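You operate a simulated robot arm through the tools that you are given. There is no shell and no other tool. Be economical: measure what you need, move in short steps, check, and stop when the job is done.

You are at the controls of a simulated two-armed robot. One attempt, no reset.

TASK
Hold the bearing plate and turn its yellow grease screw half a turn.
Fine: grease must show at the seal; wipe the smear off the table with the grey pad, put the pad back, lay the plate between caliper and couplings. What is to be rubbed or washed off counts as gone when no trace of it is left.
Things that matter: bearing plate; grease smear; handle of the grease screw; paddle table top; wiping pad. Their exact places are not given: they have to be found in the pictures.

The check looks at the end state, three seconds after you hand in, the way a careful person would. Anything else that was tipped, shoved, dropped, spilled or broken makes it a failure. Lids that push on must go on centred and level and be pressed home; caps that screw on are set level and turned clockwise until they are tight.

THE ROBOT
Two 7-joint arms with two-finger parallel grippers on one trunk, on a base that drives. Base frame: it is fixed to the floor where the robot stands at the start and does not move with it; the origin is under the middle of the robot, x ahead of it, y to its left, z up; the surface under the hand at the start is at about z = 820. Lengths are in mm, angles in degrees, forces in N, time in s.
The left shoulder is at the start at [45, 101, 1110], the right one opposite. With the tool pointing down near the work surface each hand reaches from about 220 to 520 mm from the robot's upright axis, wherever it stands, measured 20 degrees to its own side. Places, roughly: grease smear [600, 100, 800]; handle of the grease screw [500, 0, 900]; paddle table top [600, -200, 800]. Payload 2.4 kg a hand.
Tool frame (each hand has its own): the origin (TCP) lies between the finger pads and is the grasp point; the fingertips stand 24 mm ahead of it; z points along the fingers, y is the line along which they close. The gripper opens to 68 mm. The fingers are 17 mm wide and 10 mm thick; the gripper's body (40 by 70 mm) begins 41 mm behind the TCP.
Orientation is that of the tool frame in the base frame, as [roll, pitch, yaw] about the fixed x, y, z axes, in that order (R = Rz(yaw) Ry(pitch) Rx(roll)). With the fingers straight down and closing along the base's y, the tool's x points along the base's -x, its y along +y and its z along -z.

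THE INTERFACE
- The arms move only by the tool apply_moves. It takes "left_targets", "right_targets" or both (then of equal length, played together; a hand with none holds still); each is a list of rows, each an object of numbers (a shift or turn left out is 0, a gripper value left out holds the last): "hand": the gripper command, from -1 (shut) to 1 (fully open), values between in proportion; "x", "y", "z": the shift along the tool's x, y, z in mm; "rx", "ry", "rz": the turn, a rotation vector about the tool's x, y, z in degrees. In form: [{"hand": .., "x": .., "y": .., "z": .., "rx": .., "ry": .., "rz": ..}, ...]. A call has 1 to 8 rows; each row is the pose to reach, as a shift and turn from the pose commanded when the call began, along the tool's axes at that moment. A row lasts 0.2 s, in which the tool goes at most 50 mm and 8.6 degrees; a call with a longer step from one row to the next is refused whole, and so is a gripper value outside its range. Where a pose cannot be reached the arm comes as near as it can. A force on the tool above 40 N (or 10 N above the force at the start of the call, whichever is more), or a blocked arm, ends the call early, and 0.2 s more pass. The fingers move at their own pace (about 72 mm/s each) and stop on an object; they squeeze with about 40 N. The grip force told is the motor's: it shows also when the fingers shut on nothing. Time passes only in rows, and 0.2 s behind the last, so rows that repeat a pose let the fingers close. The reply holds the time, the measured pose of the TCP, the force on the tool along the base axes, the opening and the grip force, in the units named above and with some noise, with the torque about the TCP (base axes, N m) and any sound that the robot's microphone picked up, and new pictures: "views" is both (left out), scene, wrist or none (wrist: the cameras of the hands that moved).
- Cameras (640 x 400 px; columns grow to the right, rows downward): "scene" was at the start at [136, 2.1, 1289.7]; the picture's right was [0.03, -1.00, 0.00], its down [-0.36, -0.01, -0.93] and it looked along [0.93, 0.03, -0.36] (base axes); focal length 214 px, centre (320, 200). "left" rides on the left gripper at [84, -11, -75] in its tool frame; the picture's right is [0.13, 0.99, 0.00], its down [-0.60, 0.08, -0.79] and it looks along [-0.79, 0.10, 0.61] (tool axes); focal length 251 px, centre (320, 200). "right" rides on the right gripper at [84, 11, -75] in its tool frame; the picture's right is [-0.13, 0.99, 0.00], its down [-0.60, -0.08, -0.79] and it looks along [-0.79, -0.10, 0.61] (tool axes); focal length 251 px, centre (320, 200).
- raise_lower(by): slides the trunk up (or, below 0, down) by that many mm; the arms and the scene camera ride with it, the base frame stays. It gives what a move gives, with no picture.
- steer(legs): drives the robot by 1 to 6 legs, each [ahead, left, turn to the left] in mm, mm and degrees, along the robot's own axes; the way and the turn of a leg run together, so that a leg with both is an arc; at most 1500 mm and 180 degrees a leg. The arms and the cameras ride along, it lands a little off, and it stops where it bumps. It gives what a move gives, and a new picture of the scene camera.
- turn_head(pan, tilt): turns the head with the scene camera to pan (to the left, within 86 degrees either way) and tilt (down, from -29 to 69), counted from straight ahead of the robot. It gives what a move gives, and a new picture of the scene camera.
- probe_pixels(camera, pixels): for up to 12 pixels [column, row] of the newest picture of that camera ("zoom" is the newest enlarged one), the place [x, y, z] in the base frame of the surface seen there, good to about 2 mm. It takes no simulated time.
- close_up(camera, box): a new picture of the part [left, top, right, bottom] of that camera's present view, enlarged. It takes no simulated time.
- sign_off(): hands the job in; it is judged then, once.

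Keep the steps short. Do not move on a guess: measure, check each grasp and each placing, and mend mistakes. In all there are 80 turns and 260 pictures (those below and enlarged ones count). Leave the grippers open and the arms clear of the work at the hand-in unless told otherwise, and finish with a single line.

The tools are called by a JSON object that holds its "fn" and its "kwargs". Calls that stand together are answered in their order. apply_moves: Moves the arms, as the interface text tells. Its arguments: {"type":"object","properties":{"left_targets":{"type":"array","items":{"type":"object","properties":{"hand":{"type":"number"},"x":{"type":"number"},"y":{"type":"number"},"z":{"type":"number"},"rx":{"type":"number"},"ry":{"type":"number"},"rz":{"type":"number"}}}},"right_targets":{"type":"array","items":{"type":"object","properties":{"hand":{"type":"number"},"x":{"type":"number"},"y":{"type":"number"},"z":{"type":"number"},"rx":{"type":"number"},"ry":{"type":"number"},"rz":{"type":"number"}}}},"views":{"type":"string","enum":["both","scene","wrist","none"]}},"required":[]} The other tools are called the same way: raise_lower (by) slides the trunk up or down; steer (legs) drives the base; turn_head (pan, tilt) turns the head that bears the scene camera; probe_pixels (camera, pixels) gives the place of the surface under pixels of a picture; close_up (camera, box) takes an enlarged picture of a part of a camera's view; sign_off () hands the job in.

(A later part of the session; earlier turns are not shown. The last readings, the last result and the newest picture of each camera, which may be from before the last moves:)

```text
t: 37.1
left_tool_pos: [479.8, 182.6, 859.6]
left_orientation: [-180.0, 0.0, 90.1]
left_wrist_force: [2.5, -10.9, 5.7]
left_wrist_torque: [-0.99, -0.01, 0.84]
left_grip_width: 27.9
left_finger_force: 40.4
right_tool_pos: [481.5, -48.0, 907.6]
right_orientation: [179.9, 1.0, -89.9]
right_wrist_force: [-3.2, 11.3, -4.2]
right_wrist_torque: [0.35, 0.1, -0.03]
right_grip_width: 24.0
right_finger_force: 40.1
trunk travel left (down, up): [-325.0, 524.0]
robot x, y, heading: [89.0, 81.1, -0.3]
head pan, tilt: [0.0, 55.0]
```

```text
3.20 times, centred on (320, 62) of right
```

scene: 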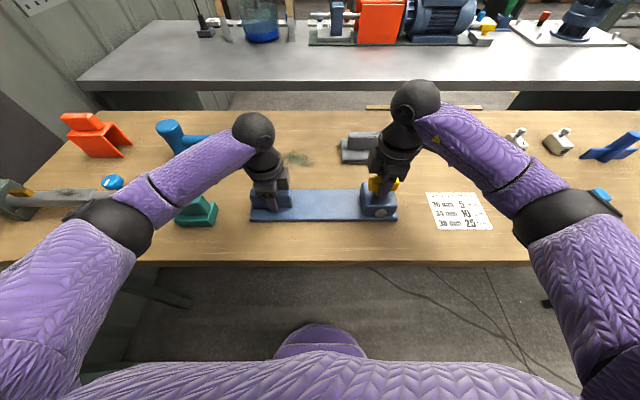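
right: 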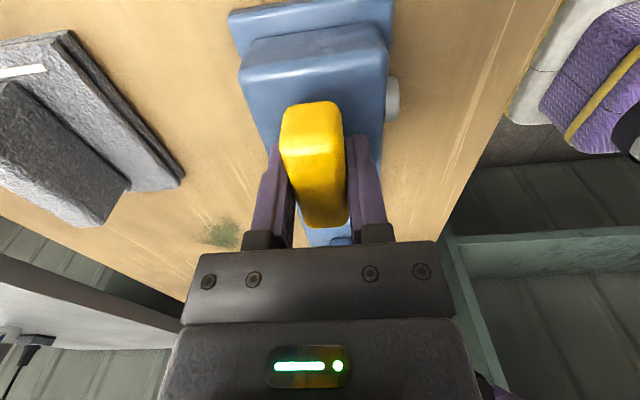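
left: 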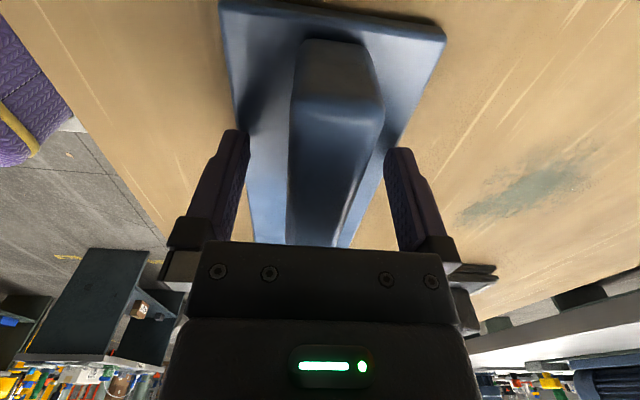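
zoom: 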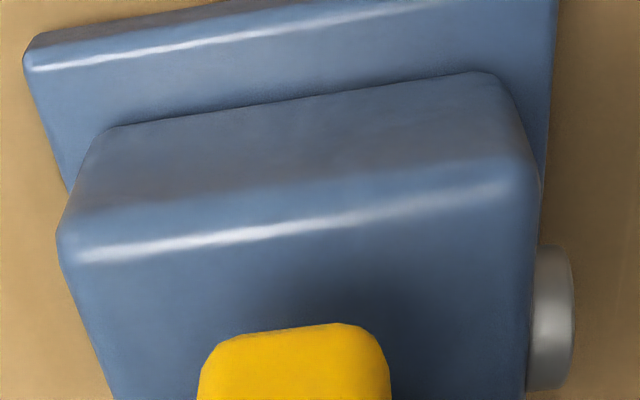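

No grease is visible on the faces I can see. I'll open the right hand and lift it straight up to inspect the boss all round.

{"fn": "apply_moves", "kwargs": {"right_targets": [{"hand": 1}, {"hand": 1}, {"hand": 1}, {"hand": 1, "z": -30}, {"hand": 1, "z": -60}, {"hand": 1, "z": -90}, {"hand": 1, "z": -120}], "views": "both"}}

{"fn": "close_up", "kwargs": {"camera": "scene", "box": [350, 170, 410, 225]}}

{"fn": "close_up", "kwargs": {"camera": "right", "box": [200, 0, 440, 150]}}

```text
t: 38.7
left_tool_pos: [479.8, 183.7, 860.8]
left_orientation: [-179.9, 0.0, 90.0]
left_wrist_force: [-0.5, 3.0, 0.0]
left_wrist_torque: [1.04, -0.19, 0.11]
left_grip_width: 27.9
left_finger_force: 40.1
right_tool_pos: [482.2, -49.7, 1028.3]
right_orientation: [179.9, 1.0, -89.7]
right_wrist_force: [-0.7, -0.4, -0.4]
right_wrist_torque: [-0.01, 0.01, -0.02]
right_grip_width: 67.9
right_finger_force: 0.0
trunk travel left (down, up): [-325.0, 524.0]
robot x, y, heading: [88.0, 77.6, 0.2]
head pan, tilt: [0.0, 55.0]
```

scene: 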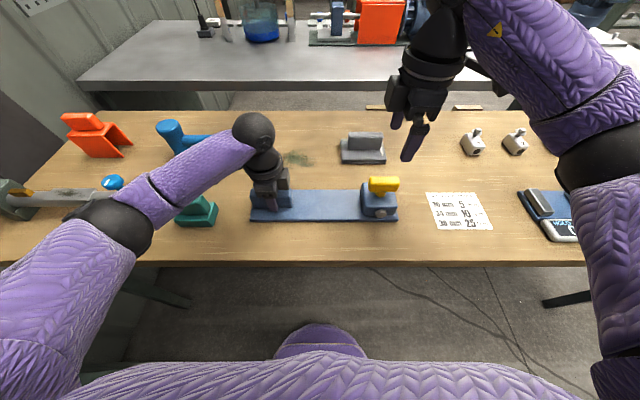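
right: 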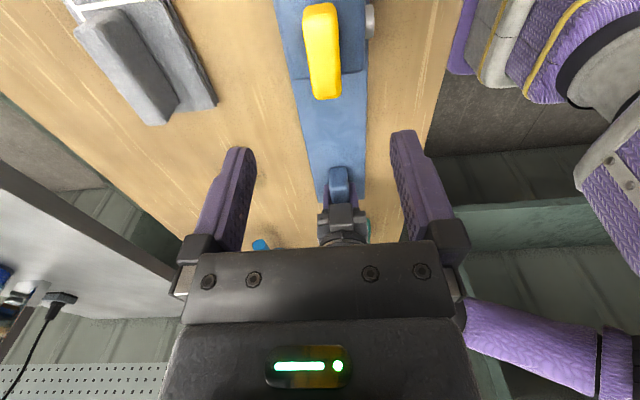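

```text
7.27 times, centred on (380, 198) of scene
```

zoom: 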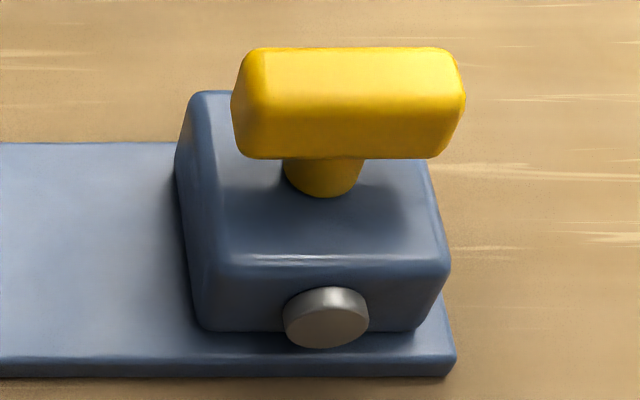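

```text
2.67 times, centred on (320, 75) of right
```

zoom: 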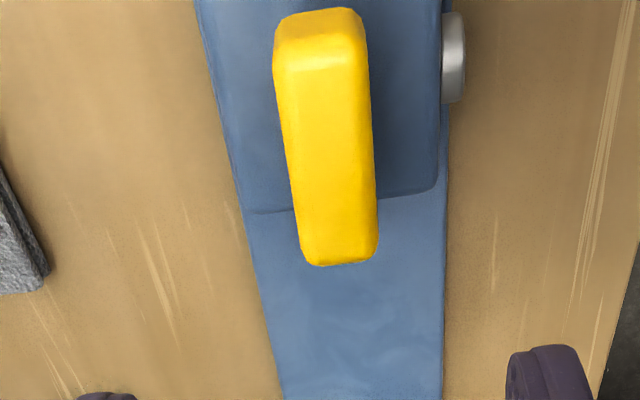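

The front shows no grease. I'll bring the right wrist camera round behind the boss, yaw 0 and looking back, to see its rear face.

{"fn": "apply_moves", "kwargs": {"right_targets": [{"rz": -8.5, "y": -10, "z": 2}, {"rz": -17, "y": -20, "z": 5}, {"rz": -25.5, "y": -30, "z": 8}, {"rz": -34, "y": -40, "z": 10}, {"rz": -42.5, "y": -50, "z": 15}, {"rz": -51, "y": -60, "z": 20}, {"rz": -59.5, "y": -70, "z": 25}, {"rz": -68, "y": -80, "z": 30}], "views": "none"}}

{"fn": "apply_moves", "kwargs": {"right_targets": [{"rz": -8.5}, {"rz": -17}, {"rz": -22}], "views": "wrist"}}

```text
t: 40.5
left_tool_pos: [479.2, 183.9, 860.6]
left_orientation: [180.0, 0.0, 90.0]
left_wrist_force: [-0.7, 0.4, 0.6]
left_wrist_torque: [0.05, -0.09, -0.18]
left_grip_width: 28.2
left_finger_force: 39.9
right_tool_pos: [561.6, -48.2, 997.5]
right_orientation: [-179.2, 0.4, -21.7]
right_wrist_force: [0.5, -0.8, 0.8]
right_wrist_torque: [0.01, 0.0, -0.04]
right_grip_width: 67.8
right_finger_force: 0.2
trunk travel left (down, up): [-325.0, 524.0]
robot x, y, heading: [87.6, 79.4, -0.2]
head pan, tilt: [0.0, 55.0]
```

```text
t: 41.3
left_tool_pos: [480.2, 182.6, 861.3]
left_orientation: [-180.0, 0.1, 90.0]
left_wrist_force: [-0.3, -0.5, 0.3]
left_wrist_torque: [-0.13, -0.1, -0.12]
left_grip_width: 27.9
left_finger_force: 40.1
right_tool_pos: [561.0, -48.0, 997.1]
right_orientation: [-179.1, 0.0, 0.5]
right_wrist_force: [1.2, -0.2, 0.6]
right_wrist_torque: [0.0, 0.01, 0.02]
right_grip_width: 68.0
right_finger_force: 0.0
trunk travel left (down, up): [-325.0, 524.0]
robot x, y, heading: [89.0, 79.6, -0.0]
head pan, tilt: [0.0, 55.0]
```

right: 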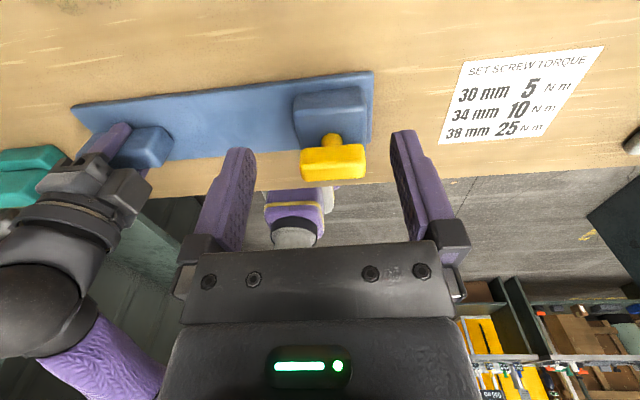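

The rear is clean too. I'll look once more, tightly, at the silver disc at the front and measure the handle's angle.

{"fn": "close_up", "kwargs": {"camera": "scene", "box": [368, 200, 400, 220]}}

{"fn": "close_up", "kwargs": {"camera": "right", "box": [270, 70, 390, 190]}}

{"fn": "probe_pixels", "kwargs": {"camera": "right", "pixels": [[304, 152], [330, 149], [360, 147], [372, 74], [250, 86], [150, 97], [80, 104]]}}

```text
16.00 times, centred on (384, 210) of scene
```

zoom: 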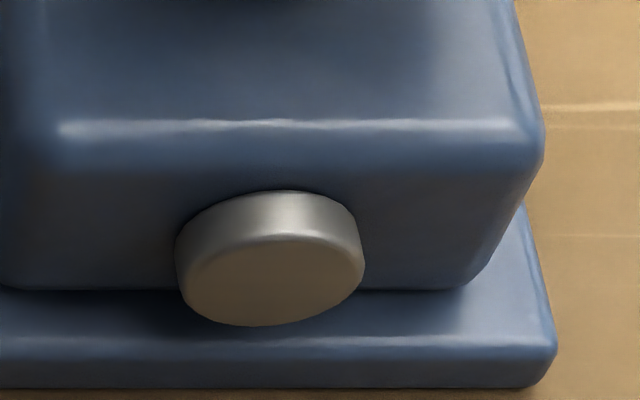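

```text
3.33 times, centred on (330, 130) of right
```

zoom: 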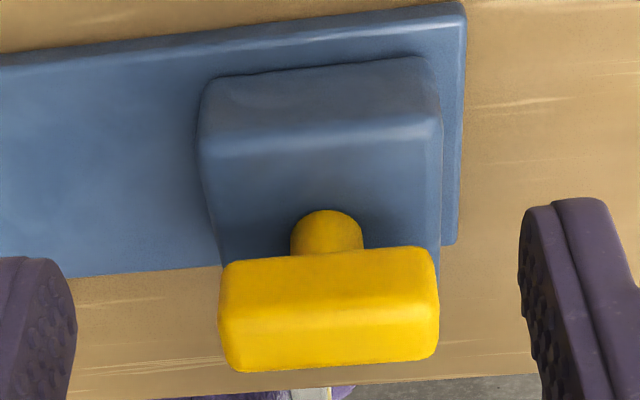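

```text
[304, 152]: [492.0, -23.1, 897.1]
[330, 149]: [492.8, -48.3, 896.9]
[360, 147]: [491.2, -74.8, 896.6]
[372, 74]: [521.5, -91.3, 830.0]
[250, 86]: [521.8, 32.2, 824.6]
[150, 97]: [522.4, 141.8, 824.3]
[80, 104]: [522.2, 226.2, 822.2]
```

The handle is again square to the plate, so it did turn 180°, but nothing shows at the disc. Perhaps a little more is needed, so I'll return to the +90° grip and turn slightly further clockwise while watching the seal.

{"fn": "apply_moves", "kwargs": {"right_targets": [{"rz": -8.5, "x": -10}, {"rz": -17, "x": -20}, {"rz": -25.5, "x": -30}, {"rz": -34, "x": -40}, {"rz": -42.5, "x": -50}, {"rz": -51, "x": -60}, {"rz": -59.5, "x": -70}, {"rz": -68, "x": -80}], "views": "none"}}

{"fn": "apply_moves", "kwargs": {"right_targets": [{"rz": -8.5, "z": 15}, {"rz": -17, "z": 30}, {"rz": -21.5, "z": 50}, {"rz": -21.5, "z": 70}, {"rz": -21.5, "z": 90}, {"rz": -21.5, "z": 90}], "views": "wrist"}}

```text
t: 43.1
left_tool_pos: [479.9, 182.7, 862.1]
left_orientation: [179.9, 0.0, 90.1]
left_wrist_force: [-0.1, -0.3, 0.6]
left_wrist_torque: [-0.37, -0.21, 0.12]
left_grip_width: 28.0
left_finger_force: 40.1
right_tool_pos: [484.5, -49.8, 995.9]
right_orientation: [-179.6, -0.8, 68.4]
right_wrist_force: [-1.0, 0.3, 0.0]
right_wrist_torque: [0.0, 0.02, -0.04]
right_grip_width: 68.2
right_finger_force: 0.1
trunk travel left (down, up): [-325.0, 524.0]
robot x, y, heading: [87.1, 79.1, 0.1]
head pan, tilt: [0.0, 55.0]
```

```text
t: 44.5
left_tool_pos: [480.4, 182.9, 860.1]
left_orientation: [180.0, 0.0, 90.0]
left_wrist_force: [-0.1, 0.7, -0.2]
left_wrist_torque: [-0.27, -0.18, 0.09]
left_grip_width: 27.7
left_finger_force: 39.5
right_tool_pos: [482.6, -48.5, 905.5]
right_orientation: [179.9, -1.0, 89.8]
right_wrist_force: [-0.8, -0.8, 0.9]
right_wrist_torque: [0.01, -0.02, -0.01]
right_grip_width: 68.0
right_finger_force: 0.0
trunk travel left (down, up): [-325.0, 524.0]
robot x, y, heading: [88.4, 84.2, 0.3]
head pan, tilt: [0.0, 55.0]
```

right: 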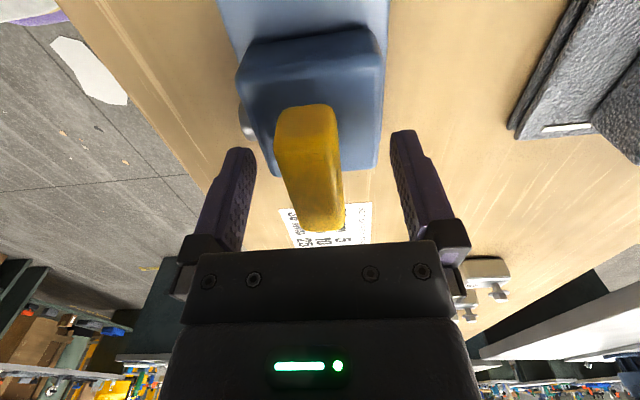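

I'll close on the handle and turn 16° more clockwise, then look at the seal.

{"fn": "apply_moves", "kwargs": {"right_targets": [{"hand": -1}, {"hand": -1}, {"hand": -1}, {"hand": -1}, {"hand": -1, "rz": 5}, {"hand": -1, "rz": 10}, {"hand": -1, "rz": 16}, {"hand": -1, "rz": 16}], "views": "none"}}

{"fn": "close_up", "kwargs": {"camera": "scene", "box": [350, 175, 410, 225]}}

```text
t: 46.3
left_tool_pos: [479.5, 182.7, 860.4]
left_orientation: [179.9, 0.0, 89.9]
left_wrist_force: [8.3, 2.8, 0.3]
left_wrist_torque: [-0.2, 0.21, 0.2]
left_grip_width: 27.8
left_finger_force: 39.9
right_tool_pos: [481.8, -47.6, 906.4]
right_orientation: [-179.7, -0.8, 73.8]
right_wrist_force: [-7.4, -3.6, -0.3]
right_wrist_torque: [-0.17, 0.06, 1.48]
right_grip_width: 28.9
right_finger_force: 40.0
trunk travel left (down, up): [-325.0, 524.0]
robot x, y, heading: [89.0, 81.3, -0.3]
head pan, tilt: [0.0, 55.0]
```

```text
8.00 times, centred on (380, 200) of scene
```

zoom: 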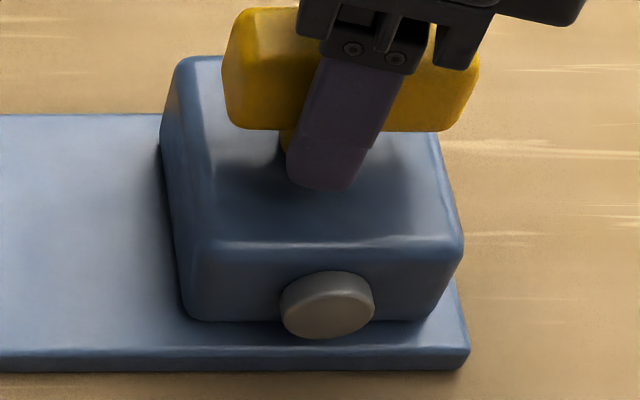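

The torque of 1.48 Nm and the wider grip (28.9 mm) show the screw is at a stop after the half turn. I'll measure the bar's exact angle now.

{"fn": "apply_moves", "kwargs": {"right_targets": [{"hand": -1, "rz": -8}, {"hand": -1, "rz": -16}, {"hand": 1, "rz": -16}, {"hand": 1, "rz": -16}, {"hand": 1, "rz": -16}], "views": "wrist"}}

{"fn": "close_up", "kwargs": {"camera": "right", "box": [220, 20, 420, 250]}}

{"fn": "close_up", "kwargs": {"camera": "scene", "box": [350, 175, 410, 225]}}

```text
t: 47.5
left_tool_pos: [480.8, 182.4, 861.2]
left_orientation: [-179.9, 0.0, 90.0]
left_wrist_force: [-0.2, -0.5, 0.3]
left_wrist_torque: [0.27, -0.25, 0.16]
left_grip_width: 27.7
left_finger_force: 40.1
right_tool_pos: [481.2, -47.2, 905.8]
right_orientation: [180.0, -1.0, 89.8]
right_wrist_force: [-0.3, 0.1, -0.3]
right_wrist_torque: [-0.02, 0.0, -0.02]
right_grip_width: 68.0
right_finger_force: 0.0
trunk travel left (down, up): [-325.0, 524.0]
robot x, y, heading: [85.3, 80.3, -0.2]
head pan, tilt: [0.0, 55.0]
```

right: 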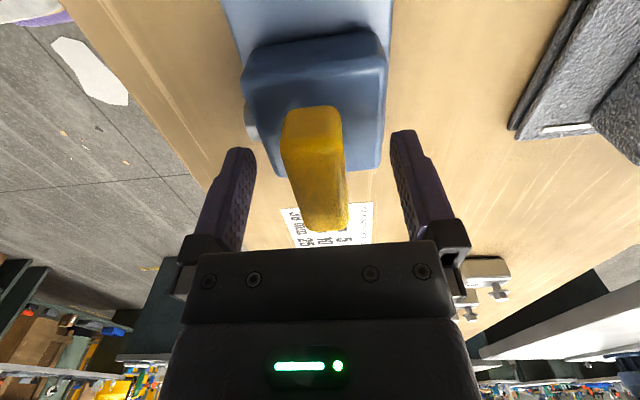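

```text
1.74 times, centred on (320, 135) of right
```

zoom: 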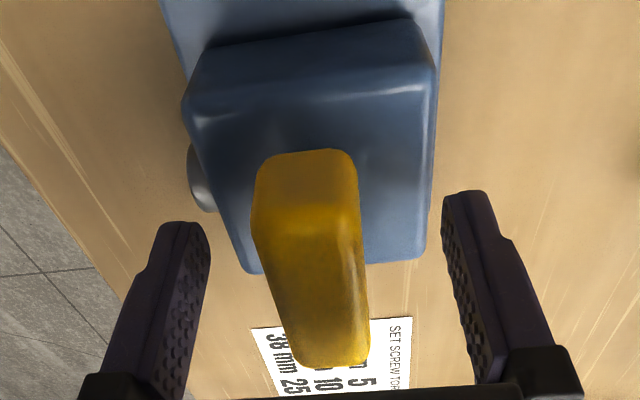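

```text
8.00 times, centred on (380, 200) of scene
```

zoom: 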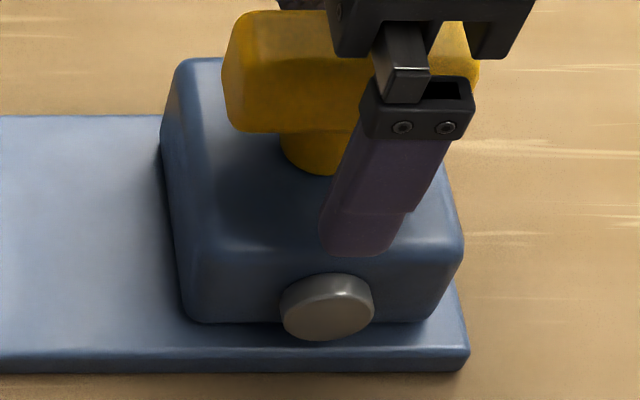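

The stop is right at 180° clockwise with no grease, so the feeding direction may be counter-clockwise. I'll regrip and turn back counter-clockwise, watching the seal and feeling for a stop at the start position.

{"fn": "apply_moves", "kwargs": {"right_targets": [{"hand": -1}, {"hand": -1}, {"hand": -1}, {"hand": -1}, {"rz": -8.5}, {"rz": -17}, {"rz": -25.5}, {"rz": -34}], "views": "none"}}

{"fn": "apply_moves", "kwargs": {"right_targets": [{"rz": -8.5}, {"rz": -17}, {"rz": -25.5}, {"rz": -34}, {"rz": -42.5}, {"rz": -51}, {"rz": -59.5}, {"rz": -68}], "views": "scene"}}

{"fn": "close_up", "kwargs": {"camera": "scene", "box": [350, 175, 410, 225]}}

```text
t: 49.3
left_tool_pos: [480.3, 183.0, 860.7]
left_orientation: [180.0, 0.1, 90.1]
left_wrist_force: [4.0, -4.2, 0.1]
left_wrist_torque: [-0.13, -0.08, 1.13]
left_grip_width: 27.9
left_finger_force: 39.8
right_tool_pos: [482.7, -47.7, 907.0]
right_orientation: [179.6, -0.7, 124.0]
right_wrist_force: [-3.8, 4.0, 0.1]
right_wrist_torque: [-0.07, 0.28, -0.01]
right_grip_width: 23.5
right_finger_force: 39.8
trunk travel left (down, up): [-325.0, 524.0]
robot x, y, heading: [90.9, 81.7, -0.1]
head pan, tilt: [0.0, 55.0]
```

```text
t: 51.1
left_tool_pos: [479.9, 183.4, 860.8]
left_orientation: [180.0, -0.1, 89.9]
left_wrist_force: [4.9, 6.3, 10.2]
left_wrist_torque: [-0.28, -0.61, 0.39]
left_grip_width: 27.9
left_finger_force: 40.0
right_tool_pos: [482.6, -48.2, 906.6]
right_orientation: [179.2, 0.1, -168.1]
right_wrist_force: [-2.4, -8.3, -2.4]
right_wrist_torque: [-0.94, 0.92, -0.02]
right_grip_width: 23.6
right_finger_force: 39.8
trunk travel left (down, up): [-325.0, 524.0]
robot x, y, heading: [86.2, 80.4, -0.1]
head pan, tilt: [0.0, 55.0]
```

scene: 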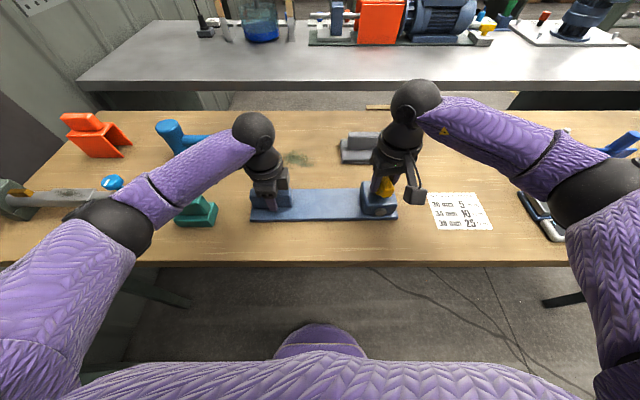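

```text
8.00 times, centred on (380, 200) of scene
```

zoom: 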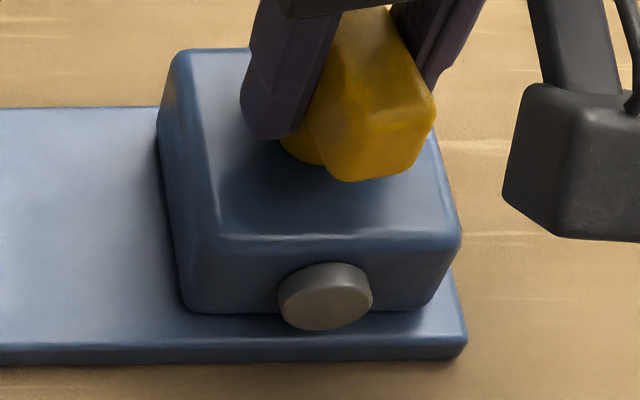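

The handle turns freely counter-clockwise, now about 102° back. I'll go 34° more, then release, rise and regrip on the far side of the bar.

{"fn": "apply_moves", "kwargs": {"right_targets": [{"rz": -8.5}, {"rz": -17}, {"rz": -25.5}, {"rz": -34}, {"rz": -34, "hand": 1}, {"rz": -34, "hand": 1}, {"rz": -34, "hand": 1}, {"rz": -34, "hand": 1, "z": -40}], "views": "none"}}

{"fn": "apply_moves", "kwargs": {"right_targets": [{"rz": 8.5}, {"rz": 17}, {"rz": 25.5}, {"rz": 34}, {"rz": 42.5}, {"rz": 51}, {"rz": 59.5}, {"rz": 68}], "views": "none"}}

{"fn": "apply_moves", "kwargs": {"right_targets": [{"rz": 8.5}, {"rz": 17}, {"rz": 25.5}, {"rz": 34}, {"rz": 42.5}, {"rz": 51}, {"rz": 59.5}, {"rz": 68}], "views": "none"}}

{"fn": "apply_moves", "kwargs": {"right_targets": [{"rz": 8.5}, {"rz": 17}, {"rz": 25.5}, {"rz": 34}, {"rz": 42.5}, {"rz": 44}], "views": "wrist"}}

```text
t: 52.9
left_tool_pos: [480.4, 183.6, 861.4]
left_orientation: [-179.8, 0.0, 90.0]
left_wrist_force: [-1.6, -0.1, 0.1]
left_wrist_torque: [-0.22, -0.17, -0.31]
left_grip_width: 27.9
left_finger_force: 39.5
right_tool_pos: [480.5, -47.9, 946.5]
right_orientation: [179.4, 0.7, -134.2]
right_wrist_force: [-1.0, -0.6, -0.4]
right_wrist_torque: [-0.03, 0.04, -0.01]
right_grip_width: 67.9
right_finger_force: 0.1
trunk travel left (down, up): [-325.0, 524.0]
robot x, y, heading: [88.2, 80.1, -0.2]
head pan, tilt: [0.0, 55.0]
```

```text
t: 54.7
left_tool_pos: [480.0, 182.9, 860.7]
left_orientation: [-180.0, 0.0, 90.2]
left_wrist_force: [0.7, 0.4, 0.1]
left_wrist_torque: [0.03, -0.09, -0.14]
left_grip_width: 28.0
left_finger_force: 39.5
right_tool_pos: [482.3, -48.2, 948.5]
right_orientation: [179.2, -0.4, 157.6]
right_wrist_force: [0.7, 0.5, -0.9]
right_wrist_torque: [0.04, -0.02, 0.02]
right_grip_width: 67.9
right_finger_force: 0.0
trunk travel left (down, up): [-325.0, 524.0]
robot x, y, heading: [83.9, 80.2, 0.1]
head pan, tilt: [0.0, 55.0]
```

```text
t: 56.5
left_tool_pos: [481.0, 183.9, 860.3]
left_orientation: [-180.0, 0.0, 90.2]
left_wrist_force: [0.3, 0.9, 0.6]
left_wrist_torque: [0.13, -0.08, 0.02]
left_grip_width: 27.9
left_finger_force: 40.1
right_tool_pos: [481.8, -47.2, 945.5]
right_orientation: [179.9, -0.9, 89.7]
right_wrist_force: [-0.3, 0.1, 0.5]
right_wrist_torque: [-0.02, 0.0, -0.02]
right_grip_width: 68.1
right_finger_force: 0.1
trunk travel left (down, up): [-325.0, 524.0]
robot x, y, heading: [88.1, 81.2, -0.0]
head pan, tilt: [0.0, 55.0]
```

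```text
t: 57.9
left_tool_pos: [480.3, 183.6, 861.0]
left_orientation: [-180.0, -0.1, 90.1]
left_wrist_force: [-0.3, 0.5, 0.3]
left_wrist_torque: [0.09, -0.08, 0.05]
left_grip_width: 27.9
left_finger_force: 40.2
right_tool_pos: [479.9, -48.8, 947.1]
right_orientation: [-179.3, -0.6, 45.7]
right_wrist_force: [-0.1, 0.6, -0.2]
right_wrist_torque: [0.02, 0.01, -0.03]
right_grip_width: 67.8
right_finger_force: 0.0
trunk travel left (down, up): [-325.0, 524.0]
robot x, y, heading: [87.2, 81.3, 0.1]
head pan, tilt: [0.0, 55.0]
```

right: 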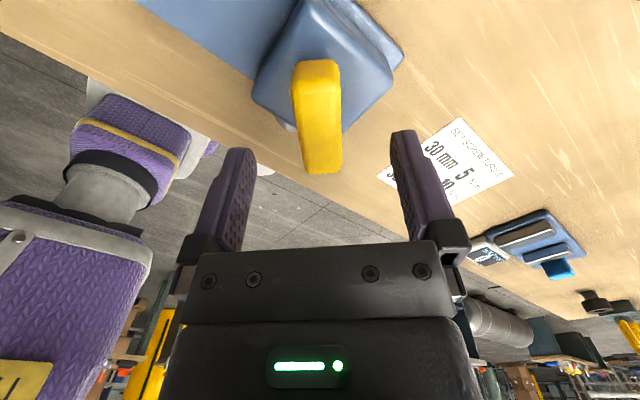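

Aligned with the bar. I'll go down 40, close, and turn counter-clockwise through the start position (44° on) and beyond.

{"fn": "apply_moves", "kwargs": {"right_targets": [{"z": 20}, {"z": 40}, {"z": 40, "hand": -1}, {"z": 40, "hand": -1}, {"z": 40, "hand": -1}, {"z": 40, "hand": -1}, {"z": 40, "hand": -1, "rz": -8.5}, {"z": 40, "hand": -1, "rz": -17}], "views": "none"}}

{"fn": "apply_moves", "kwargs": {"right_targets": [{"rz": -8.5}, {"rz": -17}, {"rz": -25.5}, {"rz": -34}, {"rz": -42.5}, {"rz": -51}], "views": "wrist"}}

{"fn": "close_up", "kwargs": {"camera": "scene", "box": [350, 175, 410, 225]}}

```text
t: 59.7
left_tool_pos: [481.3, 181.5, 861.2]
left_orientation: [-180.0, 0.1, 90.0]
left_wrist_force: [2.4, -10.9, 0.1]
left_wrist_torque: [1.02, -0.09, 0.5]
left_grip_width: 27.7
left_finger_force: 40.1
right_tool_pos: [481.4, -47.4, 907.1]
right_orientation: [-179.5, -0.9, 63.0]
right_wrist_force: [-3.0, 12.0, 0.2]
right_wrist_torque: [-0.73, 0.34, -0.04]
right_grip_width: 23.4
right_finger_force: 39.6
trunk travel left (down, up): [-325.0, 524.0]
robot x, y, heading: [87.8, 80.2, -0.1]
head pan, tilt: [0.0, 55.0]
```

```text
t: 61.1
left_tool_pos: [481.0, 182.0, 861.4]
left_orientation: [-179.9, 0.2, 90.0]
left_wrist_force: [3.4, -24.0, 5.2]
left_wrist_torque: [-0.87, 0.04, 0.71]
left_grip_width: 28.0
left_finger_force: 40.3
right_tool_pos: [481.3, -48.6, 908.5]
right_orientation: [179.7, -0.8, 114.0]
right_wrist_force: [-2.7, 25.0, -6.1]
right_wrist_torque: [-0.01, 0.12, -0.04]
right_grip_width: 23.7
right_finger_force: 39.6
trunk travel left (down, up): [-325.0, 524.0]
robot x, y, heading: [84.8, 78.7, 0.2]
head pan, tilt: [0.0, 55.0]
```

right: 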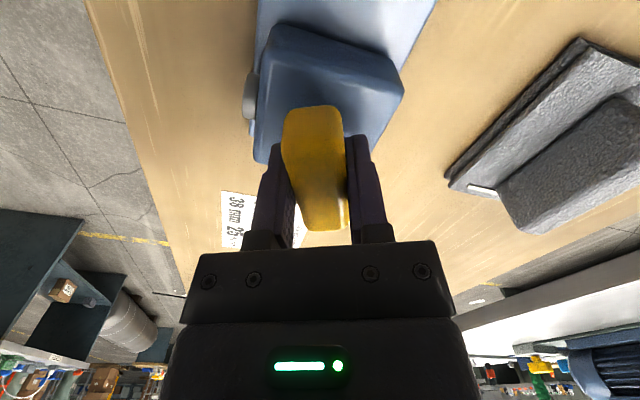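

```text
8.00 times, centred on (380, 200) of scene
```

zoom: 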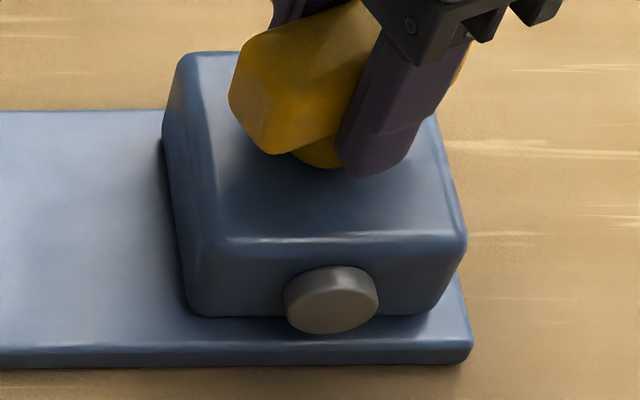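

No stop at the start position, so the screw works both ways. I'll correct by 1 mm and keep turning counter-clockwise, watching for grease.

{"fn": "apply_moves", "kwargs": {"right_targets": [{"x": 1, "y": 0.5, "rz": -8}, {"x": 1, "y": 0.5, "rz": -16}, {"x": 1, "y": 0.5, "rz": -24}, {"x": 1, "y": 0.5, "rz": -32}, {"x": 1, "y": 0.5, "rz": -40}, {"x": 1, "y": 0.5, "rz": -48}, {"x": 1, "y": 0.5, "rz": -56}], "views": "none"}}

{"fn": "apply_moves", "kwargs": {"right_targets": [{"rz": -8}, {"rz": -16}, {"rz": -24}, {"rz": -32}, {"rz": -40}, {"rz": -48}, {"rz": -56}], "views": "wrist"}}

{"fn": "close_up", "kwargs": {"camera": "scene", "box": [350, 175, 410, 225]}}

```text
t: 62.7
left_tool_pos: [480.8, 183.0, 859.8]
left_orientation: [-179.9, -0.1, 90.1]
left_wrist_force: [4.2, 7.0, 6.0]
left_wrist_torque: [-0.57, -0.75, 0.76]
left_grip_width: 27.6
left_finger_force: 39.8
right_tool_pos: [482.9, -47.9, 906.8]
right_orientation: [179.3, -0.2, 169.8]
right_wrist_force: [-3.6, -8.4, 0.1]
right_wrist_torque: [-0.43, 1.1, -0.01]
right_grip_width: 23.6
right_finger_force: 40.0
trunk travel left (down, up): [-325.0, 524.0]
robot x, y, heading: [86.2, 81.1, -0.0]
head pan, tilt: [0.0, 55.0]
```

```text
t: 64.3
left_tool_pos: [479.6, 183.8, 859.9]
left_orientation: [-179.9, -0.2, 90.2]
left_wrist_force: [7.4, 32.8, 5.6]
left_wrist_torque: [-0.13, 0.09, 0.75]
left_grip_width: 27.6
left_finger_force: 40.1
right_tool_pos: [483.4, -48.1, 907.9]
right_orientation: [179.4, 0.5, -134.1]
right_wrist_force: [-3.5, -35.2, 0.1]
right_wrist_torque: [-0.92, 0.05, -0.01]
right_grip_width: 23.9
right_finger_force: 39.9
trunk travel left (down, up): [-325.0, 524.0]
robot x, y, heading: [84.6, 78.5, 0.1]
head pan, tilt: [0.0, 55.0]
```

right: 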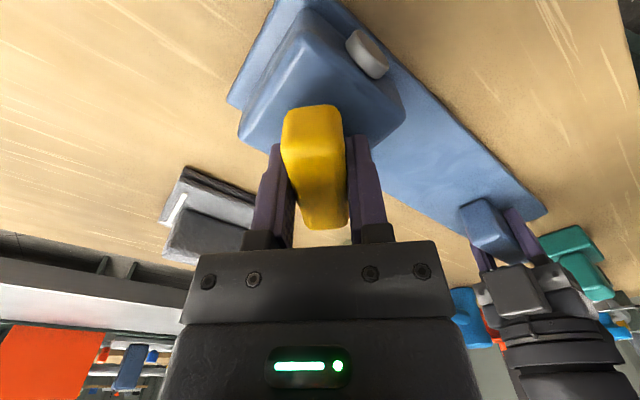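

```text
8.00 times, centred on (380, 200) of scene
```

zoom: 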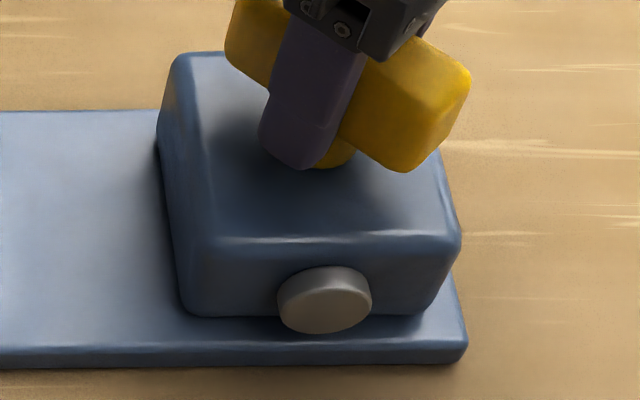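

About 136° counter-clockwise from the start so far. I'll release, regrip on the far side and do the last 44°.

{"fn": "apply_moves", "kwargs": {"right_targets": [{"hand": 1}, {"hand": 1}, {"hand": 1}, {"hand": 1, "z": -40}, {"z": -40, "rz": 8.5}, {"z": -40, "rz": 17}, {"z": -40, "rz": 25.5}, {"z": -40, "rz": 34}], "views": "none"}}

{"fn": "apply_moves", "kwargs": {"right_targets": [{"rz": 8.5}, {"rz": 17}, {"rz": 25.5}, {"rz": 34}, {"rz": 42.5}, {"rz": 51}, {"rz": 59.5}, {"rz": 68}], "views": "none"}}

{"fn": "apply_moves", "kwargs": {"right_targets": [{"rz": 8.5}, {"rz": 17}, {"rz": 25.5}, {"rz": 34}, {"rz": 42.5}, {"rz": 51}, {"rz": 59.5}, {"rz": 68}], "views": "none"}}

{"fn": "apply_moves", "kwargs": {"right_targets": [{"rz": 5}, {"rz": 10}, {"rz": 10, "z": 20}, {"rz": 10, "z": 40}, {"rz": 10, "z": 40}], "views": "wrist"}}

```text
t: 66.1
left_tool_pos: [479.7, 182.5, 861.9]
left_orientation: [180.0, 0.0, 90.0]
left_wrist_force: [-1.8, -2.0, 0.9]
left_wrist_torque: [-1.22, 0.0, -0.51]
left_grip_width: 27.9
left_finger_force: 39.4
right_tool_pos: [482.3, -47.5, 947.7]
right_orientation: [179.1, 0.1, -168.3]
right_wrist_force: [-0.6, 0.9, 0.3]
right_wrist_torque: [0.01, -0.01, 0.01]
right_grip_width: 67.9
right_finger_force: 0.0
trunk travel left (down, up): [-325.0, 524.0]
robot x, y, heading: [88.4, 79.4, -0.1]
head pan, tilt: [0.0, 55.0]
```

```text
t: 67.9
left_tool_pos: [479.1, 183.3, 859.8]
left_orientation: [-180.0, -0.1, 90.0]
left_wrist_force: [-1.9, -1.1, -0.5]
left_wrist_torque: [-0.53, -0.14, -0.48]
left_grip_width: 27.9
left_finger_force: 39.8
right_tool_pos: [481.4, -46.6, 946.7]
right_orientation: [179.5, -0.8, 123.6]
right_wrist_force: [-0.4, -0.3, 0.6]
right_wrist_torque: [-0.04, 0.0, 0.05]
right_grip_width: 68.0
right_finger_force: 0.1
trunk travel left (down, up): [-325.0, 524.0]
robot x, y, heading: [90.5, 80.5, 0.1]
head pan, tilt: [0.0, 55.0]
```

```text
t: 69.7
left_tool_pos: [479.8, 183.4, 860.0]
left_orientation: [-180.0, 0.1, 90.0]
left_wrist_force: [-1.9, 0.3, 0.6]
left_wrist_torque: [-0.05, -0.09, -0.33]
left_grip_width: 27.9
left_finger_force: 39.1
right_tool_pos: [482.1, -46.7, 946.5]
right_orientation: [-179.5, -0.7, 55.6]
right_wrist_force: [-0.5, -0.1, -0.5]
right_wrist_torque: [0.0, -0.01, -0.02]
right_grip_width: 67.9
right_finger_force: 0.0
trunk travel left (down, up): [-325.0, 524.0]
robot x, y, heading: [87.5, 82.4, -0.1]
head pan, tilt: [0.0, 55.0]
```

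```text
t: 70.9
left_tool_pos: [480.9, 182.3, 861.0]
left_orientation: [-180.0, -0.1, 90.0]
left_wrist_force: [-0.6, -0.7, -0.3]
left_wrist_torque: [0.16, -0.05, -0.2]
left_grip_width: 27.9
left_finger_force: 39.8
right_tool_pos: [483.3, -46.6, 908.9]
right_orientation: [-179.3, -0.6, 45.9]
right_wrist_force: [0.4, -1.1, -0.1]
right_wrist_torque: [-0.01, 0.01, 0.0]
right_grip_width: 68.0
right_finger_force: 0.0
trunk travel left (down, up): [-325.0, 524.0]
robot x, y, heading: [84.5, 83.4, -0.1]
head pan, tilt: [0.0, 55.0]
```

right: 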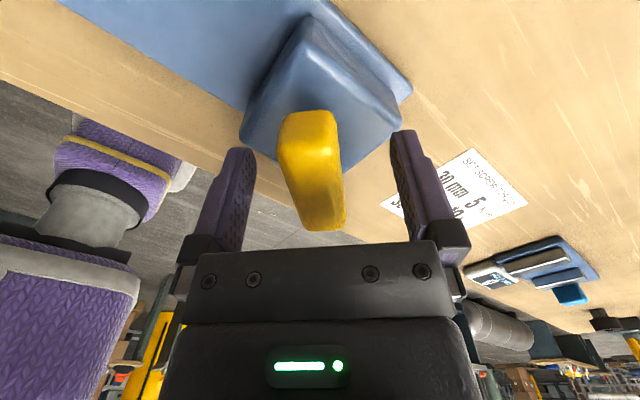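

Next I close and turn the last 44° counter-clockwise.

{"fn": "apply_moves", "kwargs": {"right_targets": [{"hand": -1}, {"hand": -1}, {"hand": -1}, {"hand": -1}, {"rz": -7}, {"rz": -14}, {"rz": -21}, {"rz": -28}], "views": "none"}}

{"fn": "apply_moves", "kwargs": {"right_targets": [{"rz": -7}, {"rz": -12}, {"rz": -16}, {"rz": -16}], "views": "wrist"}}

{"fn": "close_up", "kwargs": {"camera": "scene", "box": [350, 175, 410, 225]}}

```text
t: 72.7
left_tool_pos: [478.9, 184.0, 861.5]
left_orientation: [179.9, 0.2, 90.0]
left_wrist_force: [1.9, -28.0, -1.2]
left_wrist_torque: [0.05, 0.23, 0.64]
left_grip_width: 27.8
left_finger_force: 39.7
right_tool_pos: [482.3, -45.3, 909.0]
right_orientation: [-179.7, -1.0, 74.0]
right_wrist_force: [-4.4, 27.4, 13.4]
right_wrist_torque: [0.47, 0.01, -0.12]
right_grip_width: 23.6
right_finger_force: 39.9
trunk travel left (down, up): [-325.0, 524.0]
robot x, y, heading: [86.0, 80.8, -0.1]
head pan, tilt: [0.0, 55.0]
```

```text
t: 73.7
left_tool_pos: [479.6, 182.3, 860.7]
left_orientation: [179.9, 0.2, 90.1]
left_wrist_force: [2.5, -36.9, -0.4]
left_wrist_torque: [0.05, 0.39, 0.58]
left_grip_width: 27.7
left_finger_force: 39.8
right_tool_pos: [480.8, -47.3, 908.0]
right_orientation: [-179.9, -1.0, 89.9]
right_wrist_force: [-8.6, 35.7, 11.4]
right_wrist_torque: [0.18, 0.06, -0.04]
right_grip_width: 23.7
right_finger_force: 39.9
trunk travel left (down, up): [-325.0, 524.0]
robot x, y, heading: [85.5, 83.6, -0.1]
head pan, tilt: [0.0, 55.0]
```

right: 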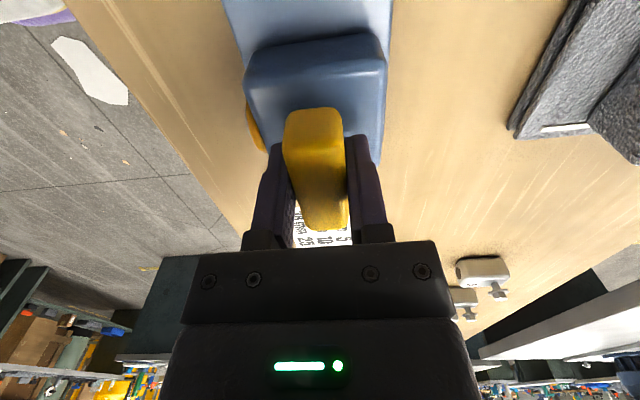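

```text
8.00 times, centred on (380, 200) of scene
```

zoom: 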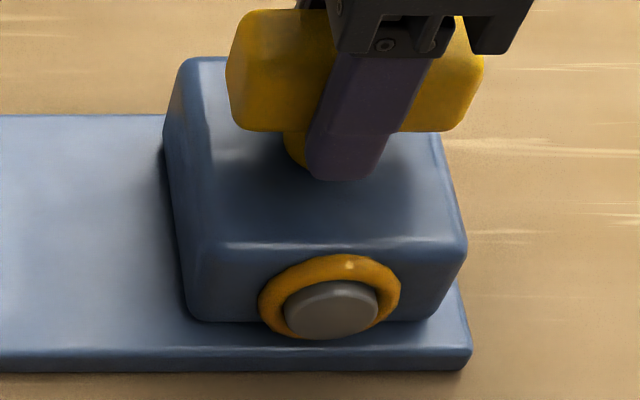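

Grease now rings the seal, so the half turn counter-clockwise was right. I'll open the right hand and rise clear.

{"fn": "apply_moves", "kwargs": {"right_targets": [{"hand": 1}, {"hand": 1}, {"hand": 1}, {"z": -30}, {"z": -60}, {"z": -90}, {"z": -120}, {"z": -150}], "views": "scene"}}

{"fn": "close_up", "kwargs": {"camera": "scene", "box": [240, 130, 410, 230]}}

```text
t: 75.5
left_tool_pos: [481.1, 183.6, 860.7]
left_orientation: [-179.9, 0.0, 89.9]
left_wrist_force: [0.1, 0.3, 0.5]
left_wrist_torque: [0.81, -0.02, -0.02]
left_grip_width: 28.0
left_finger_force: 39.9
right_tool_pos: [480.9, -51.0, 1059.1]
right_orientation: [-179.9, -0.9, 89.8]
right_wrist_force: [0.8, 0.3, 0.3]
right_wrist_torque: [-0.01, 0.04, 0.0]
right_grip_width: 67.8
right_finger_force: 0.1
trunk travel left (down, up): [-325.0, 524.0]
robot x, y, heading: [87.8, 80.7, -0.0]
head pan, tilt: [0.0, 55.0]
```

scene: 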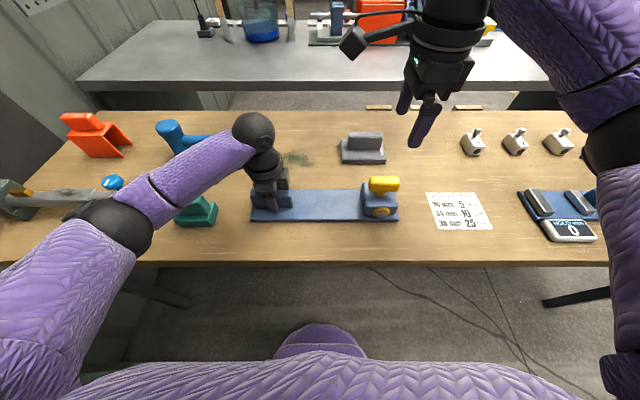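

```text
3.76 times, centred on (325, 180) of scene
```

zoom: 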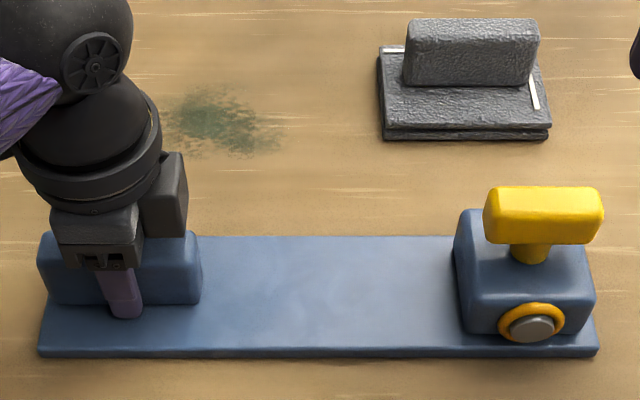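

The seal shows grease and the plate is flat. The left hand now opens, rises and retracts toward the robot.

{"fn": "apply_moves", "kwargs": {"left_targets": [{"hand": 1}, {"hand": 1}, {"hand": 1}, {"z": -35}, {"z": -75}, {"z": -115}, {"z": -155}, {"z": -195}], "views": "none"}}

{"fn": "apply_moves", "kwargs": {"left_targets": [{"x": 15, "y": -30}, {"x": 30, "y": -60}, {"x": 45, "y": -90}, {"x": 60, "y": -120}], "views": "none"}}

{"fn": "steer", "kwargs": {"legs": [[90, 0, 0]]}}

```text
t: 77.3
left_tool_pos: [478.9, 180.9, 1055.5]
left_orientation: [-179.9, 0.0, 90.0]
left_wrist_force: [0.3, 0.4, 0.2]
left_wrist_torque: [0.0, 0.01, 0.0]
left_grip_width: 68.0
left_finger_force: 0.0
right_tool_pos: [480.2, -51.4, 1058.4]
right_orientation: [180.0, -1.0, 89.8]
right_wrist_force: [0.3, -0.4, 0.1]
right_wrist_torque: [-0.01, 0.0, 0.02]
right_grip_width: 68.0
right_finger_force: 0.0
trunk travel left (down, up): [-325.0, 524.0]
robot x, y, heading: [87.3, 83.0, 0.0]
head pan, tilt: [0.0, 55.0]
```

```text
t: 78.1
left_tool_pos: [407.9, 216.7, 1055.9]
left_orientation: [179.8, 0.5, 89.3]
left_wrist_force: [1.0, -4.2, -4.9]
left_wrist_torque: [-0.14, -0.04, -0.07]
left_grip_width: 68.0
left_finger_force: 0.1
right_tool_pos: [480.4, -50.2, 1057.8]
right_orientation: [-180.0, -0.8, 89.8]
right_wrist_force: [-0.2, -0.6, 0.2]
right_wrist_torque: [0.01, 0.01, 0.0]
right_grip_width: 67.8
right_finger_force: 0.0
trunk travel left (down, up): [-325.0, 524.0]
robot x, y, heading: [87.8, 82.2, -0.2]
head pan, tilt: [0.0, 55.0]
stopped in row 3 (left hand): the force on the tool passed its limit at 63 N (the readings are from after the stop); the commanded pose is now the measured one
```

```text
t: 79.2
left_tool_pos: [496.3, 216.0, 1055.6]
left_orientation: [179.8, 0.5, 89.4]
left_wrist_force: [5.6, -5.1, -3.7]
left_wrist_torque: [-0.14, 0.3, -0.44]
left_grip_width: 68.0
left_finger_force: 0.1
right_tool_pos: [570.8, -49.8, 1058.5]
right_orientation: [-180.0, -0.9, 89.9]
right_wrist_force: [0.2, 0.4, -0.2]
right_wrist_torque: [0.02, -0.02, 0.05]
right_grip_width: 68.1
right_finger_force: 0.0
trunk travel left (down, up): [-325.0, 524.0]
robot x, y, heading: [173.1, 79.8, 0.3]
head pan, tilt: [0.0, 55.0]
```

scene: 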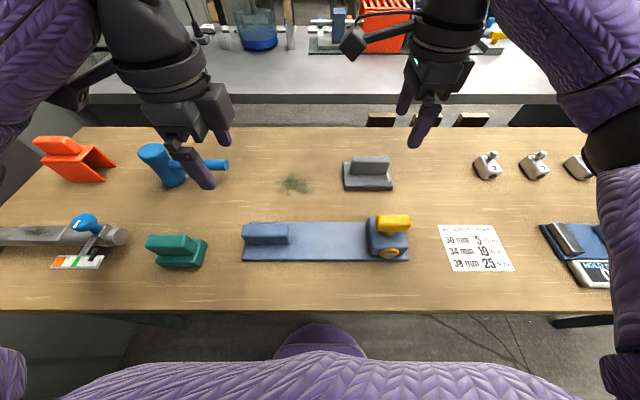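

The left arm touched itself slightly, so I'll back it off and raise it. Meanwhile I'll measure the pad and the smear.

{"fn": "apply_moves", "kwargs": {"left_targets": [{"x": -8, "y": 10, "z": -10}, {"x": -15, "y": 20, "z": -30}, {"x": -15, "y": 20, "z": -50}], "views": "scene"}}

{"fn": "close_up", "kwargs": {"camera": "scene", "box": [260, 140, 410, 220]}}

{"fn": "probe_pixels", "kwargs": {"camera": "zoom", "pixels": [[450, 85], [400, 85], [525, 75], [450, 130], [360, 210], [560, 215], [350, 115], [555, 175], [553, 150], [365, 113], [140, 185], [90, 180]]}}

{"fn": "probe_pixels", "kwargs": {"camera": "zoom", "pixels": [[60, 190], [215, 190], [140, 140], [140, 225], [450, 190], [450, 155]]}}

```text
t: 80.0
left_tool_pos: [517.4, 202.1, 1106.0]
left_orientation: [179.8, 0.3, 89.5]
left_wrist_force: [-0.1, -0.1, 0.9]
left_wrist_torque: [0.0, 0.0, 0.0]
left_grip_width: 68.1
left_finger_force: 0.1
right_tool_pos: [568.9, -48.9, 1058.8]
right_orientation: [-180.0, -1.0, 89.9]
right_wrist_force: [-0.5, -0.1, -0.3]
right_wrist_torque: [0.0, 0.03, 0.01]
right_grip_width: 68.0
right_finger_force: 0.0
trunk travel left (down, up): [-325.0, 524.0]
robot x, y, heading: [175.6, 78.9, 0.1]
head pan, tilt: [0.0, 55.0]
```

scene: 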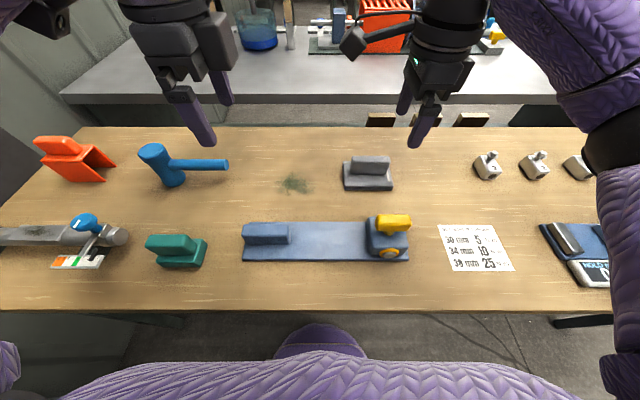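

```text
4.27 times, centred on (335, 180) of scene
```

zoom: 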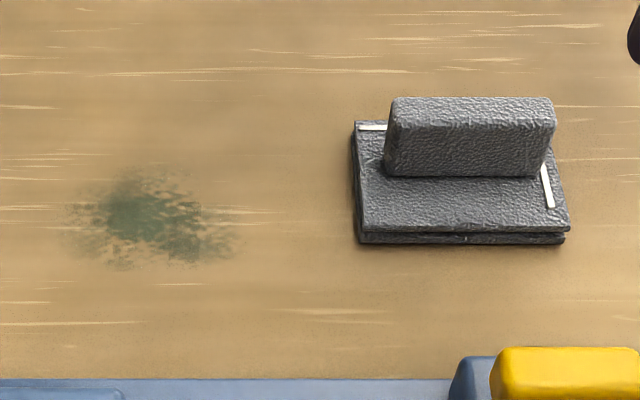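

```text
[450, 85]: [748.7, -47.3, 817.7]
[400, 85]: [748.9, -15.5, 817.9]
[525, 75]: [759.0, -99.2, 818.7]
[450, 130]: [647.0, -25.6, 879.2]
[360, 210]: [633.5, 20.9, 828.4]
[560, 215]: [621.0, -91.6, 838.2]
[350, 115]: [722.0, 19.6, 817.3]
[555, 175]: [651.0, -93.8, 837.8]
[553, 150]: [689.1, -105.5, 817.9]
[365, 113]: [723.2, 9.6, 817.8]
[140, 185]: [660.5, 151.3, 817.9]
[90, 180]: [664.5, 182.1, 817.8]
```

```text
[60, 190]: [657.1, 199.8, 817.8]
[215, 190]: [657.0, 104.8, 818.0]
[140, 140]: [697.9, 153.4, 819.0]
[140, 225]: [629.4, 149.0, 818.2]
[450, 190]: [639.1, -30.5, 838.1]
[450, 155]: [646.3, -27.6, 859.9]
```

The pad base is about x 615–690, y −93 to 20, top at z 838; the grip stands behind, top at about z 880. I'll bring the right hand above it and check with its camera.

{"fn": "apply_moves", "kwargs": {"right_targets": [{"y": 25, "x": 2}, {"y": 50, "x": 4, "z": 20}, {"y": 75, "x": 6, "z": 50}, {"y": 90, "x": 9, "z": 80}, {"y": 90, "x": 9, "z": 80}], "views": "both"}}

{"fn": "probe_pixels", "kwargs": {"camera": "right", "pixels": [[320, 10], [300, 30], [340, 30], [320, 60], [320, 90], [300, 80], [340, 80], [320, 110]]}}

{"fn": "probe_pixels", "kwargs": {"camera": "scene", "pixels": [[352, 164], [370, 164], [388, 164], [370, 159], [389, 159], [356, 160], [346, 170], [390, 180]]}}

```text
t: 81.2
left_tool_pos: [518.0, 202.5, 1106.7]
left_orientation: [179.8, 0.5, 89.3]
left_wrist_force: [1.1, -0.7, -0.6]
left_wrist_torque: [-0.01, -0.03, 0.02]
left_grip_width: 68.1
left_finger_force: 0.0
right_tool_pos: [658.7, -40.0, 978.8]
right_orientation: [-179.9, -0.8, 89.9]
right_wrist_force: [-0.3, 0.6, 0.0]
right_wrist_torque: [0.0, -0.04, -0.03]
right_grip_width: 67.9
right_finger_force: 0.1
trunk travel left (down, up): [-325.0, 524.0]
robot x, y, heading: [176.9, 83.8, -0.0]
head pan, tilt: [0.0, 55.0]
```

scene: 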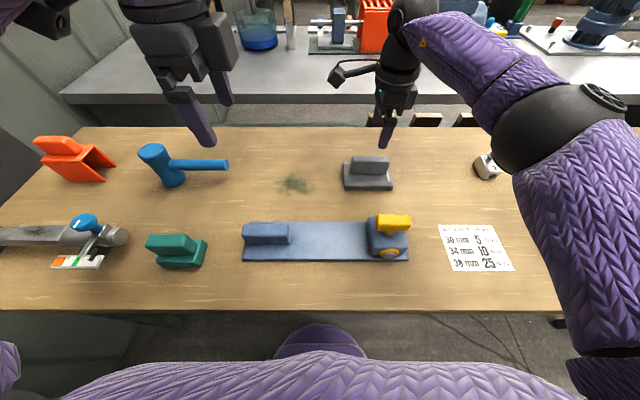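
right: 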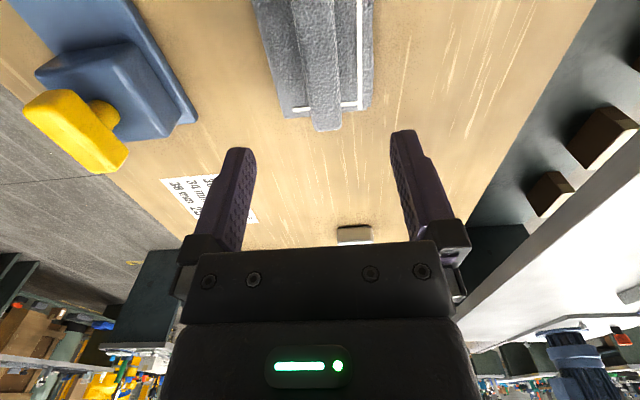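

```text
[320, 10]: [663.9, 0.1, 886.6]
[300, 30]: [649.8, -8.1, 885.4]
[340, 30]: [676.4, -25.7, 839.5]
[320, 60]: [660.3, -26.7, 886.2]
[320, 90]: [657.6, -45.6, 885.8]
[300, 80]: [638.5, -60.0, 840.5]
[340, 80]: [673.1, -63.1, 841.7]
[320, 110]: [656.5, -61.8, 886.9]
```

```text
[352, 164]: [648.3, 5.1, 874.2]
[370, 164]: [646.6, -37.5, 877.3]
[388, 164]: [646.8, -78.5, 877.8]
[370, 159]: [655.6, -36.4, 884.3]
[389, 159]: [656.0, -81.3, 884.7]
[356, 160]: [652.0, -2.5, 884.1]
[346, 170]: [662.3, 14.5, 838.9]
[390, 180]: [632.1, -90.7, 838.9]
```

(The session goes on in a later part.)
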